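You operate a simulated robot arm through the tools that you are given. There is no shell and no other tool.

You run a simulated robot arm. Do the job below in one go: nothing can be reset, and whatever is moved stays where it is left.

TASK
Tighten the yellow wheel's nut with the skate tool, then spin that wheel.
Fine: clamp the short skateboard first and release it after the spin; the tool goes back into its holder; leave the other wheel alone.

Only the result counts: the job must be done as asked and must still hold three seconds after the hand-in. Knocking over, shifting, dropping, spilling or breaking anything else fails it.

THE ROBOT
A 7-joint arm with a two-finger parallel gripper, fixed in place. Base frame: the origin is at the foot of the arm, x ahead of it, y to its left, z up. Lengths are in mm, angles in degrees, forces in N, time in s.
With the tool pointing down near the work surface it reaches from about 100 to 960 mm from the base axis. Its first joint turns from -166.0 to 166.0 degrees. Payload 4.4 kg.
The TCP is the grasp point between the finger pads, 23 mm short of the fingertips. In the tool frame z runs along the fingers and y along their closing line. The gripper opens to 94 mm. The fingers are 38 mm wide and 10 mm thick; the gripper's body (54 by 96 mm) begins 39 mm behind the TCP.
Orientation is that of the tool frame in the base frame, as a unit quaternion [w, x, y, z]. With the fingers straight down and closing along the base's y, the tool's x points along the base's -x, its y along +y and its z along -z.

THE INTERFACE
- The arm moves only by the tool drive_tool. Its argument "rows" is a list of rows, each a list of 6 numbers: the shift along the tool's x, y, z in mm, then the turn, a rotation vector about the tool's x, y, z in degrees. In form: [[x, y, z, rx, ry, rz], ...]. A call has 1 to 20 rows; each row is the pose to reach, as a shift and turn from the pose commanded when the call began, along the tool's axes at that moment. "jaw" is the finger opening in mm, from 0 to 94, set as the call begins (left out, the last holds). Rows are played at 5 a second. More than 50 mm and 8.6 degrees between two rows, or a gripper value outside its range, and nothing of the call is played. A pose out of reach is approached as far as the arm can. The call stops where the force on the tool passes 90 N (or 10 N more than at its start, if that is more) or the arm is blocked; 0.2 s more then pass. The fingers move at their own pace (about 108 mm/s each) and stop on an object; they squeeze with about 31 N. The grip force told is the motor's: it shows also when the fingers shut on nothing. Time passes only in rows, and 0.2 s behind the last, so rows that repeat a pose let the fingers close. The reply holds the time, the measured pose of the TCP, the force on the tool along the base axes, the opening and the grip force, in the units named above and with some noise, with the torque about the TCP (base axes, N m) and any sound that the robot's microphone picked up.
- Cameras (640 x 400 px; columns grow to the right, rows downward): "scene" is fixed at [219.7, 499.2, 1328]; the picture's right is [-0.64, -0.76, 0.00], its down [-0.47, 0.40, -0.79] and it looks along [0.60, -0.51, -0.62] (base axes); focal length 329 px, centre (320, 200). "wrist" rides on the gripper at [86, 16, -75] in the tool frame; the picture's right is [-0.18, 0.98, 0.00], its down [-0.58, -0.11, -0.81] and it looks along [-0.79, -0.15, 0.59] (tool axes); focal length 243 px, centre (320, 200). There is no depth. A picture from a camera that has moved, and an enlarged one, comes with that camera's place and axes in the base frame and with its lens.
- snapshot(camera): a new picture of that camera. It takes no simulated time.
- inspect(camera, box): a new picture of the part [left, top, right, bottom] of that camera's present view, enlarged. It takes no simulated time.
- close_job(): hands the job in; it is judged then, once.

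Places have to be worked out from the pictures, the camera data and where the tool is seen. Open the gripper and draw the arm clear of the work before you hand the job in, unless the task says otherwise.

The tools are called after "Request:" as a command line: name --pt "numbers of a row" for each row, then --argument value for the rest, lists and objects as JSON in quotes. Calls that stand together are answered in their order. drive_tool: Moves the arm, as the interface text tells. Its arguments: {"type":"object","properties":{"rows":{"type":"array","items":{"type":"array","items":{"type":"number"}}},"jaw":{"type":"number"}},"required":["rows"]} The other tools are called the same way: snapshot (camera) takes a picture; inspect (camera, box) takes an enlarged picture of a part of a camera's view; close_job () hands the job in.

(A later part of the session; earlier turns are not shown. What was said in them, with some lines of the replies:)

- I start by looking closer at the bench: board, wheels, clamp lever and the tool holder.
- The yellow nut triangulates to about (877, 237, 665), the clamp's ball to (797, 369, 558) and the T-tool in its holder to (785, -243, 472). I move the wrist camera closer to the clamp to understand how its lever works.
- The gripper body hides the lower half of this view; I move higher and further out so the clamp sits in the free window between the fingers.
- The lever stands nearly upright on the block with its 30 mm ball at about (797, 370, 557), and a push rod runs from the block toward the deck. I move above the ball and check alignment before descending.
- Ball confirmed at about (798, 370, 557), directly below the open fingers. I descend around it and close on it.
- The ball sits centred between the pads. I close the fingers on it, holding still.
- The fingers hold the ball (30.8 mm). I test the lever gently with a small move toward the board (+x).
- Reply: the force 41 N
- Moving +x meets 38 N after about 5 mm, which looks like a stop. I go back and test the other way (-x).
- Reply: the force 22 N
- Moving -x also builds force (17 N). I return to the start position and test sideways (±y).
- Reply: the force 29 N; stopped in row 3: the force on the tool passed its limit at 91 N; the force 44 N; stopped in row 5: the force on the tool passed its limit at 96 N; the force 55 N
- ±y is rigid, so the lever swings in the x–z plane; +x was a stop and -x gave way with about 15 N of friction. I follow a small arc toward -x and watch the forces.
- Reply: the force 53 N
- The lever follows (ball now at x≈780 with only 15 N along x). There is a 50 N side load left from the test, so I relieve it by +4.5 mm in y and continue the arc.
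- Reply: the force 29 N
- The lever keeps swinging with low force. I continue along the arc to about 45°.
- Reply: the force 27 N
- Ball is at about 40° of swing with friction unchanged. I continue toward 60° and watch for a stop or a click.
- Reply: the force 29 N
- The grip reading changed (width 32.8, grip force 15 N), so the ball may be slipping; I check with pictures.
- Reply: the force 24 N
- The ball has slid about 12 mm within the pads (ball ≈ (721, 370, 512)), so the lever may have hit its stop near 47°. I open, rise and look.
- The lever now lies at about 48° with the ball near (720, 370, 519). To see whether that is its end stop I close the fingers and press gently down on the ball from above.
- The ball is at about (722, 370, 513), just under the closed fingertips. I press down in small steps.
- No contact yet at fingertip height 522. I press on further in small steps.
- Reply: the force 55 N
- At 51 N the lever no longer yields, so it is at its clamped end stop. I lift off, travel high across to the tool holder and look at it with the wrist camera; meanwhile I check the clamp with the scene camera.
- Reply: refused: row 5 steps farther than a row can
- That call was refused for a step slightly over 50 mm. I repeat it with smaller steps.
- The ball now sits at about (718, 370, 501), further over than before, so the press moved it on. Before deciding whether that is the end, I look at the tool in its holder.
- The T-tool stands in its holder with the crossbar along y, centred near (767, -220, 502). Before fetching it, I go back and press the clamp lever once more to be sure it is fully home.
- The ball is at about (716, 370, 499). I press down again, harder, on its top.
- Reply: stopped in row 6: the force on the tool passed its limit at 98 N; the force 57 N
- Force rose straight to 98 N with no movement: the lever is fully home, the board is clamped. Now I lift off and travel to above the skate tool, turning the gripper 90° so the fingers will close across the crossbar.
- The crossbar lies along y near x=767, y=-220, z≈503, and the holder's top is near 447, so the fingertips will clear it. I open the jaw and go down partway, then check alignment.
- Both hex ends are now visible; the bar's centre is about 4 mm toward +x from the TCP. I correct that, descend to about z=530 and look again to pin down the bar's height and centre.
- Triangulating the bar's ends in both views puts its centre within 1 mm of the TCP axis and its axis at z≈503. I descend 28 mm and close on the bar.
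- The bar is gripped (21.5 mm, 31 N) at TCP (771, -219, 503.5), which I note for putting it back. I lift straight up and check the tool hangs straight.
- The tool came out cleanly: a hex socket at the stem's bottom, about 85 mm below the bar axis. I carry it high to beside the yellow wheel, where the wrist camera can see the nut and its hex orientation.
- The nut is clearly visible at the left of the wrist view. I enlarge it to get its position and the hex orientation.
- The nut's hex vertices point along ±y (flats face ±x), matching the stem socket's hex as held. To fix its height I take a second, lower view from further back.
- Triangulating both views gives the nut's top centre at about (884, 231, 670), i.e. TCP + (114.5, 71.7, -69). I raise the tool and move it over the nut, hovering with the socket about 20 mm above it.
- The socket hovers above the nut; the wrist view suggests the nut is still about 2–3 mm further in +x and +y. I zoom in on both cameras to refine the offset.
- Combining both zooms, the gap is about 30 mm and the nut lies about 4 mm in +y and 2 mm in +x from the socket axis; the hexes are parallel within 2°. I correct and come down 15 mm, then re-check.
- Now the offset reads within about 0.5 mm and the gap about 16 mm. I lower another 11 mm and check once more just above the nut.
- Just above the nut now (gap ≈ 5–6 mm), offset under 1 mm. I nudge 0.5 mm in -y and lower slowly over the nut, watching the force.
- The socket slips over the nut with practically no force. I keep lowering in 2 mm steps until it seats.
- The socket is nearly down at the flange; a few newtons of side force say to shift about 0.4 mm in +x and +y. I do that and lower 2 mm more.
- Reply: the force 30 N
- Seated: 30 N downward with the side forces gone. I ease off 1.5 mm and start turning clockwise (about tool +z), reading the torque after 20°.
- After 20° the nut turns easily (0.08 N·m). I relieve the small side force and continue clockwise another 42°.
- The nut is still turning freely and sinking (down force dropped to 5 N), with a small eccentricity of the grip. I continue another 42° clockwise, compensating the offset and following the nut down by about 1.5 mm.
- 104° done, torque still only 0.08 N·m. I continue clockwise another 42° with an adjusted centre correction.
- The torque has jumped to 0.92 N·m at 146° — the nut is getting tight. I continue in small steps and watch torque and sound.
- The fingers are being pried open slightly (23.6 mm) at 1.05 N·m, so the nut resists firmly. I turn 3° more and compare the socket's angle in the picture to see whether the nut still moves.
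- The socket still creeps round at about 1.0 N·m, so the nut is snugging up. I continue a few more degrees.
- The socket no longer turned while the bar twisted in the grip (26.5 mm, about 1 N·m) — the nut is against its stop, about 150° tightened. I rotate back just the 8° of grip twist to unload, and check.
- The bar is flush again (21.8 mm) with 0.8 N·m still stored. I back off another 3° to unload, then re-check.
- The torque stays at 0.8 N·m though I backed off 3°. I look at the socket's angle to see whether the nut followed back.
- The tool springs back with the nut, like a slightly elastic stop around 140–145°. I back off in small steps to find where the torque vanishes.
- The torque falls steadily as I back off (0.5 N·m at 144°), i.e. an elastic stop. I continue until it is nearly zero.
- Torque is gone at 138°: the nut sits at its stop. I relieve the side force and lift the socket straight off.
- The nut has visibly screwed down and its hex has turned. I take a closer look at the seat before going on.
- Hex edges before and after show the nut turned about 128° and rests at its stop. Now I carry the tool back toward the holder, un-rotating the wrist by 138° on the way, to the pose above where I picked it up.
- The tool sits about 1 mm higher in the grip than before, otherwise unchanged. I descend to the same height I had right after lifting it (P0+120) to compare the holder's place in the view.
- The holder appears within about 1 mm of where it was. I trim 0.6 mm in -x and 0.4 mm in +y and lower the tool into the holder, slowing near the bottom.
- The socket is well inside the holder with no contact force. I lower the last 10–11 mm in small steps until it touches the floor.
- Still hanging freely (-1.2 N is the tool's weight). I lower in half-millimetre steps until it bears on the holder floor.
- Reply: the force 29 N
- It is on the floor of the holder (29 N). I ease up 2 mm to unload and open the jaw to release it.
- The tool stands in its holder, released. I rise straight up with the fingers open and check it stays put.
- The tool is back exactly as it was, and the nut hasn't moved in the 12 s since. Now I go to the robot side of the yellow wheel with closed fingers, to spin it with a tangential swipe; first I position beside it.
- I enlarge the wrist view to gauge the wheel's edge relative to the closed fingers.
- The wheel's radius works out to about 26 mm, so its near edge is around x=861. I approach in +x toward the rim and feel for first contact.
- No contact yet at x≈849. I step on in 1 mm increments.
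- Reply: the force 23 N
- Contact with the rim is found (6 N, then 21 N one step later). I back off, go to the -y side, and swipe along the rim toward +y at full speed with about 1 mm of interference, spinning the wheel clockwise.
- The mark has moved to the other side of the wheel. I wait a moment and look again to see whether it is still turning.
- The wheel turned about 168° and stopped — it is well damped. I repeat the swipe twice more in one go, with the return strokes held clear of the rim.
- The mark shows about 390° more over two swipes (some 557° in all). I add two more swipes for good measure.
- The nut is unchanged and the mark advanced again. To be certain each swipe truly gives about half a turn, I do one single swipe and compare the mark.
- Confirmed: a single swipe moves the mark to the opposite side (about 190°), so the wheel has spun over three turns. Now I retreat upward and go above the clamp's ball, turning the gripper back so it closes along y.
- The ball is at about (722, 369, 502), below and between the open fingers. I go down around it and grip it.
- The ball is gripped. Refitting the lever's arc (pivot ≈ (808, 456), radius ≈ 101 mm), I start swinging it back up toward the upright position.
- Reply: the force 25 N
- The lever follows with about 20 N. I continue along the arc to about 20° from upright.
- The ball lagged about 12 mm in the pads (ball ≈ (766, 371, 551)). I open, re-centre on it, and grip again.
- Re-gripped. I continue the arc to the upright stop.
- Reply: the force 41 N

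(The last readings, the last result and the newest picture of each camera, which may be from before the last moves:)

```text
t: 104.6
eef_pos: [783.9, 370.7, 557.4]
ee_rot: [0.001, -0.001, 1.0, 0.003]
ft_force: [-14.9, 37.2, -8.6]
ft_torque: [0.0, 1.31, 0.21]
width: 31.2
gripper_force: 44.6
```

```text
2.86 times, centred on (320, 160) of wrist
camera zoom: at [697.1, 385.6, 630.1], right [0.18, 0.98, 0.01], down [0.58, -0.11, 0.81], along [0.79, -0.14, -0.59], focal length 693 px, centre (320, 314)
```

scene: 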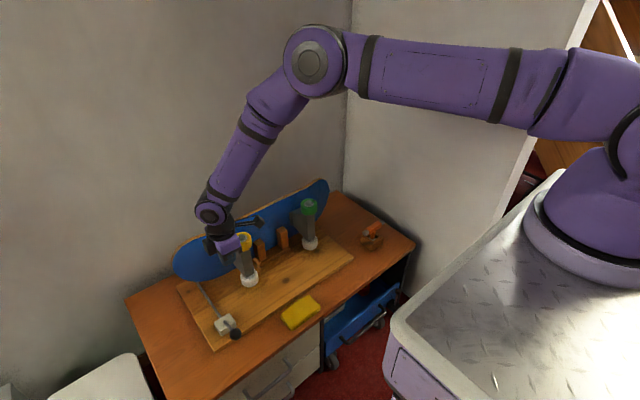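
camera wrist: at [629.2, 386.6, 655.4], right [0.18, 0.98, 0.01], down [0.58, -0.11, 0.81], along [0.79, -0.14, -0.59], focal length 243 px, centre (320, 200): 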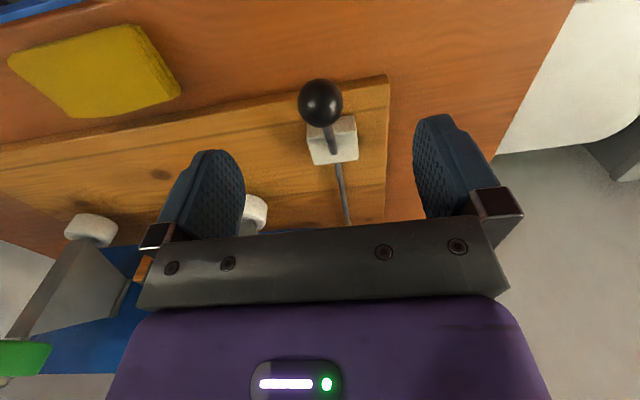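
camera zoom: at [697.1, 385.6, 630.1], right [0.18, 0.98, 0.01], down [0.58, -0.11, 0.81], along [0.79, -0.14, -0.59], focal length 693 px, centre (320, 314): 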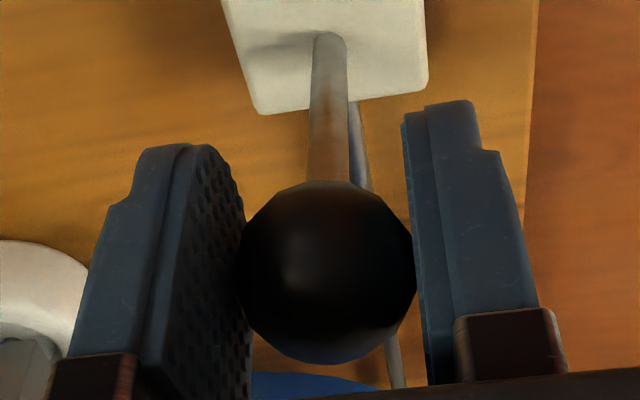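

Ball at about (785, 371, 556). I relieve the side load and go the last 13–15 mm to the upright stop.

Request:
drive_tool --pt "-2 2 0 0 0 0" --pt "-5 3 -0.3 0 0 0" --pt "-9 3 -0.6 0 0 0" --pt "-12 3 -0.8 0 0 0" --pt "-15 3 -0.8 0 0 0"

Request:
inspect --camera "wrist" --box '[220, 90, 420, 230]'

```text
t: 105.8
eef_pos: [798.8, 370.8, 557.0]
ee_rot: [-0.001, 0.0, 1.0, 0.002]
ft_force: [-30.3, 8.4, 8.8]
ft_torque: [0.01, 0.8, 0.05]
width: 30.9
gripper_force: 44.4
```

```text
2.86 times, centred on (320, 160) of wrist
camera zoom: at [711.5, 386.1, 630.5], right [0.18, 0.98, 0.0], down [0.58, -0.11, 0.81], along [0.79, -0.15, -0.59], focal length 693 px, centre (320, 314)
```

zoom: 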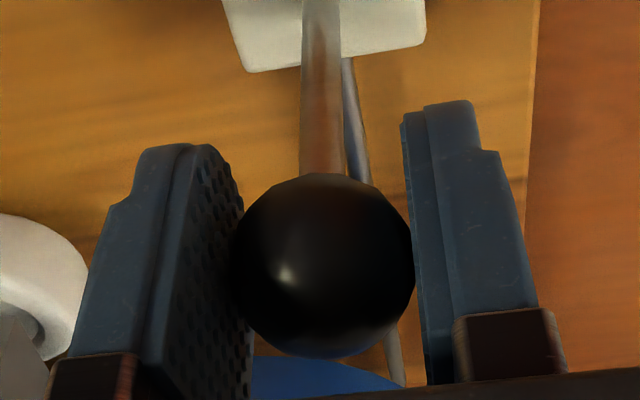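

The ball is back at x≈798 with 30 N building, as at the original stop. I push 3 mm more to confirm it is fully at its end.

Request:
drive_tool --pt "-1.5 0 0 0 0 0" --pt "-3 0 0 0 0 0"

Request:
inspect --camera "wrist" --box '[220, 90, 420, 230]'

```text
t: 106.4
eef_pos: [801.6, 370.0, 555.3]
ee_rot: [0.0, 0.0, 1.0, 0.002]
ft_force: [-38.7, 5.5, 2.5]
ft_torque: [0.0, 0.06, 0.02]
width: 30.9
gripper_force: 44.7
```

```text
2.86 times, centred on (320, 160) of wrist
camera zoom: at [714.3, 386.0, 629.9], right [0.18, 0.98, 0.0], down [0.58, -0.11, 0.81], along [0.79, -0.15, -0.59], focal length 693 px, centre (320, 314)
```

zoom: 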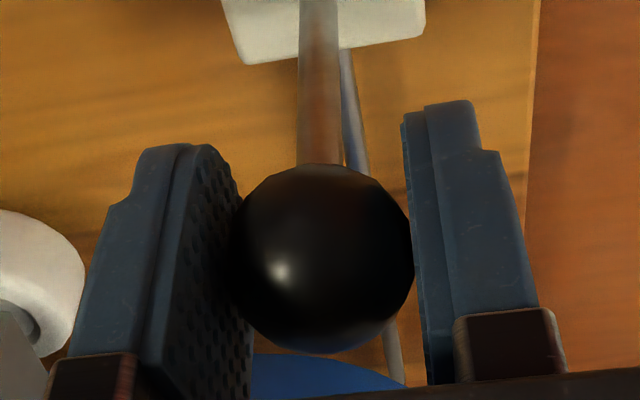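

The ball is at x≈799, matching its original place (798), and won't go further: clamp released. I open the fingers and rise straight up.

Request:
drive_tool --pt "0 0 0 0 0 0" --pt "0 0 0 0 0 0" --pt "0 0 -20 0 0 0" --pt "0 0 -60 0 0 0" --pt "0 0 -105 0 0 0" --pt "20 0 -150 0 0 0" --jaw 94

Request:
snapshot --camera "wrist"

Request:
inspect --camera "scene" --box '[150, 220, 310, 340]'

```text
t: 107.8
eef_pos: [781.2, 369.0, 705.6]
ee_rot: [0.0, 0.0, 1.0, 0.001]
ft_force: [0.1, 0.0, -0.7]
ft_torque: [0.05, 0.04, 0.01]
width: 94.0
gripper_force: 0.0
```

```text
taken
camera wrist: at [694.6, 384.6, 780.2], right [0.18, 0.98, 0.0], down [0.58, -0.11, 0.81], along [0.79, -0.15, -0.59], focal length 243 px, centre (320, 200)
```

wrist: 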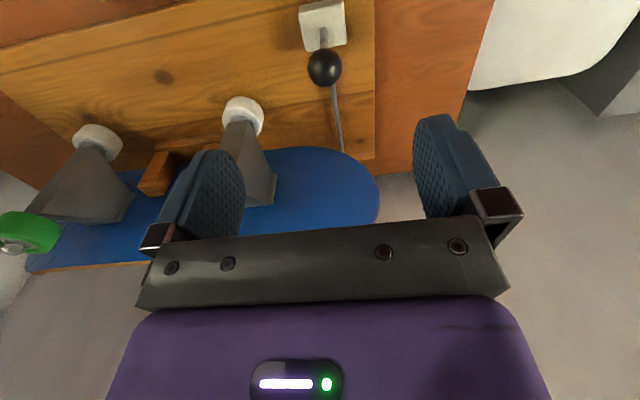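

```text
3.33 times, centred on (230, 280) of scene
camera zoom: at [219.7, 499.2, 1328.0], right [-0.64, -0.76, 0.0], down [-0.47, 0.4, -0.79], along [0.6, -0.51, -0.62], focal length 1097 px, centre (620, -67)
```

zoom: 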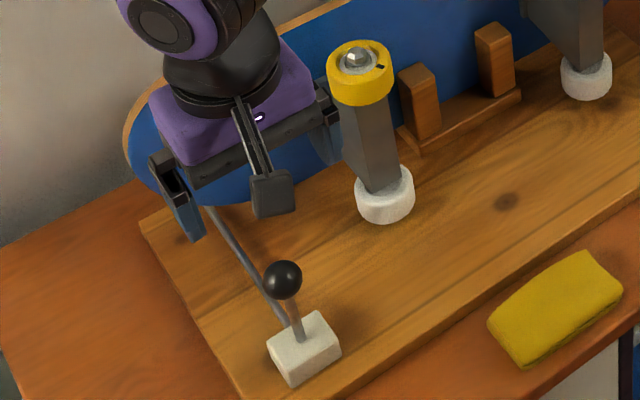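

The ball is at exactly its original pixel position, so the clamp is released. I withdraw the arm up and back toward its start pose and do a final check of everything.

Request:
drive_tool --pt "20.8 0 -40 0 0 0" --pt "41.6 -8 -75 0 0 0" --pt "62.4 -24 -105 0 0 0" --pt "83.2 -40 -135 0 0 0" --pt "104 -56 -167 0 0 0" --pt "124.8 -72 -199 0 0 0" --pt "145.6 -88 -230 0 0 0" --pt "166.4 -104 -260 0 0 0" --pt "187.2 -118 -290 0 0 0" --pt "208 -129 -318 0 0 0" --pt "208 -129 -318 0 0 0"

Request:
snapshot --camera "scene"

Request:
inspect --camera "scene" --box '[120, 170, 440, 370]'

Request:
inspect --camera "scene" --box '[233, 230, 253, 246]'

Request:
inspect --camera "scene" --box '[335, 205, 415, 265]'

Request:
inspect --camera "scene" --box '[299, 196, 319, 212]'

```text
t: 110.2
eef_pos: [574.9, 238.1, 1023.4]
ee_rot: [0.001, 0.0, 1.0, 0.003]
ft_force: [-0.4, -0.5, -0.6]
ft_torque: [-0.01, 0.01, -0.02]
width: 93.8
gripper_force: 0.0
```

```text
taken
```

scene: 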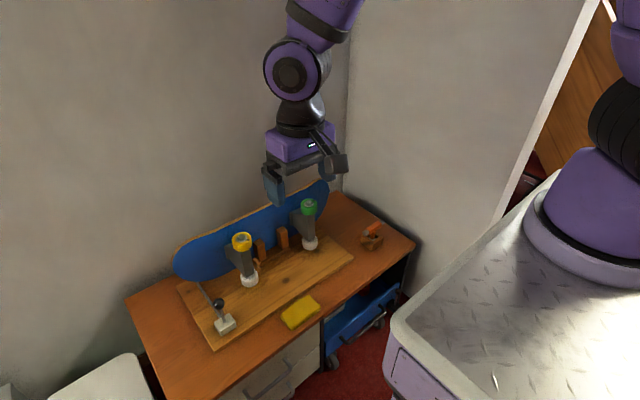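

```text
2.00 times, centred on (280, 270) of scene
camera zoom: at [219.7, 499.2, 1328.0], right [-0.64, -0.76, 0.0], down [-0.47, 0.4, -0.79], along [0.6, -0.51, -0.62], focal length 658 px, centre (400, 60)
```

zoom: 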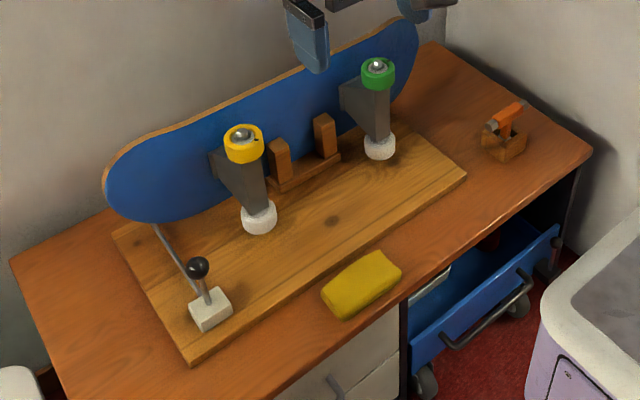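

```text
16.00 times, centred on (243, 238) of scene
camera zoom: at [219.7, 499.2, 1328.0], right [-0.64, -0.76, 0.0], down [-0.47, 0.4, -0.79], along [0.6, -0.51, -0.62], focal length 5264 px, centre (1552, -408)
```

zoom: 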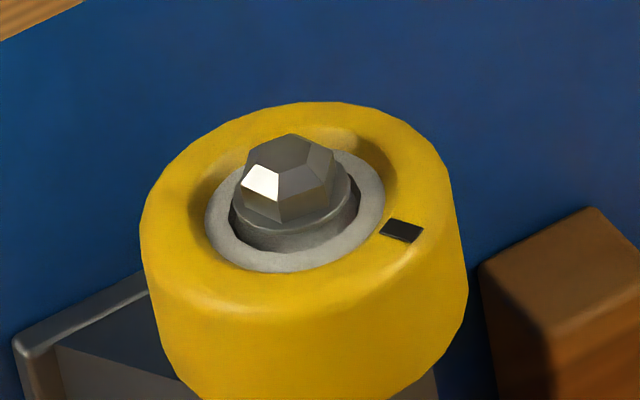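

```text
6.67 times, centred on (375, 235) of scene
camera zoom: at [219.7, 499.2, 1328.0], right [-0.64, -0.76, 0.0], down [-0.47, 0.4, -0.79], along [0.6, -0.51, -0.62], focal length 2193 px, centre (-47, -33)
```

zoom: 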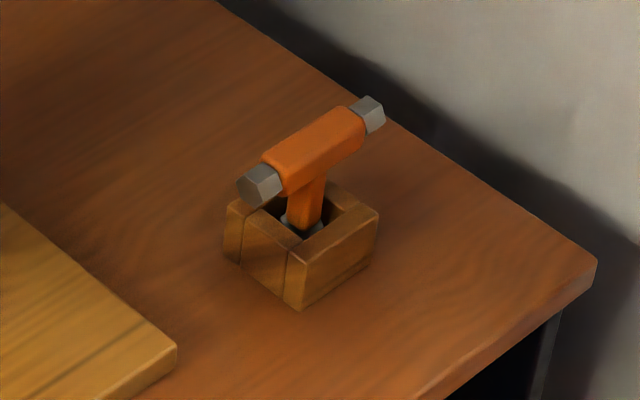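

```text
16.00 times, centred on (309, 204) of scene
camera zoom: at [219.7, 499.2, 1328.0], right [-0.64, -0.76, 0.0], down [-0.47, 0.4, -0.79], along [0.6, -0.51, -0.62], focal length 5264 px, centre (496, 136)
```

zoom: 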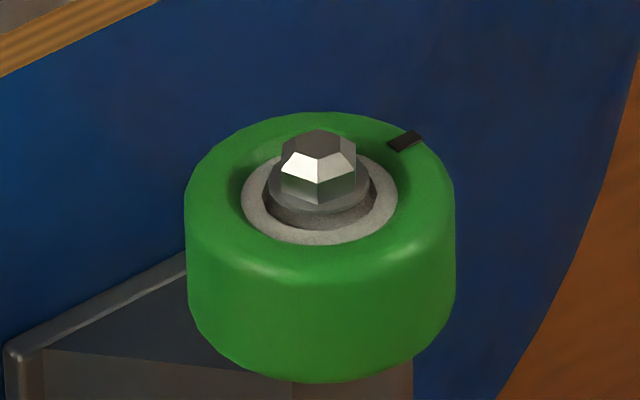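

All checks out: the nut is tight and steady, the wheel was spun, and the clamp lever is back at its released stop. The tool stands in its holder, the green wheel's mark is untouched, and the arm is clear with the gripper open. I hand the job in.

Request:
close_job

```text
The job is handed in.
```

I tightened the yellow wheel's nut with the skate tool, spun the wheel, and handed the job in. The grader's verdict isn't shown to me, so everything below is what I measured and saw.

- **Clamp:** I swung the lever to its end stop before starting; it held at over 90 N. After the spin I swung it back, and it now sits where it started.
- **Nut:** It turned about 128° clockwise and came to rest at a slightly springy stop. The most torque I could apply was about 1 N·m, because beyond that the fingers were being pried open. The nut had not moved in later pictures. No tightness target was given, so I judged "tight" by that stop.
- **Wheel:** I spun it with six finger swipes of roughly half a turn each, over three turns in total. It stops quickly on its own.
- **Tool:** It is back in its holder, standing as it did at the start.
- **Everything else:** The green wheel's mark has not moved, and nothing else looks shifted or knocked over. The arm is back near its start pose with the gripper open.
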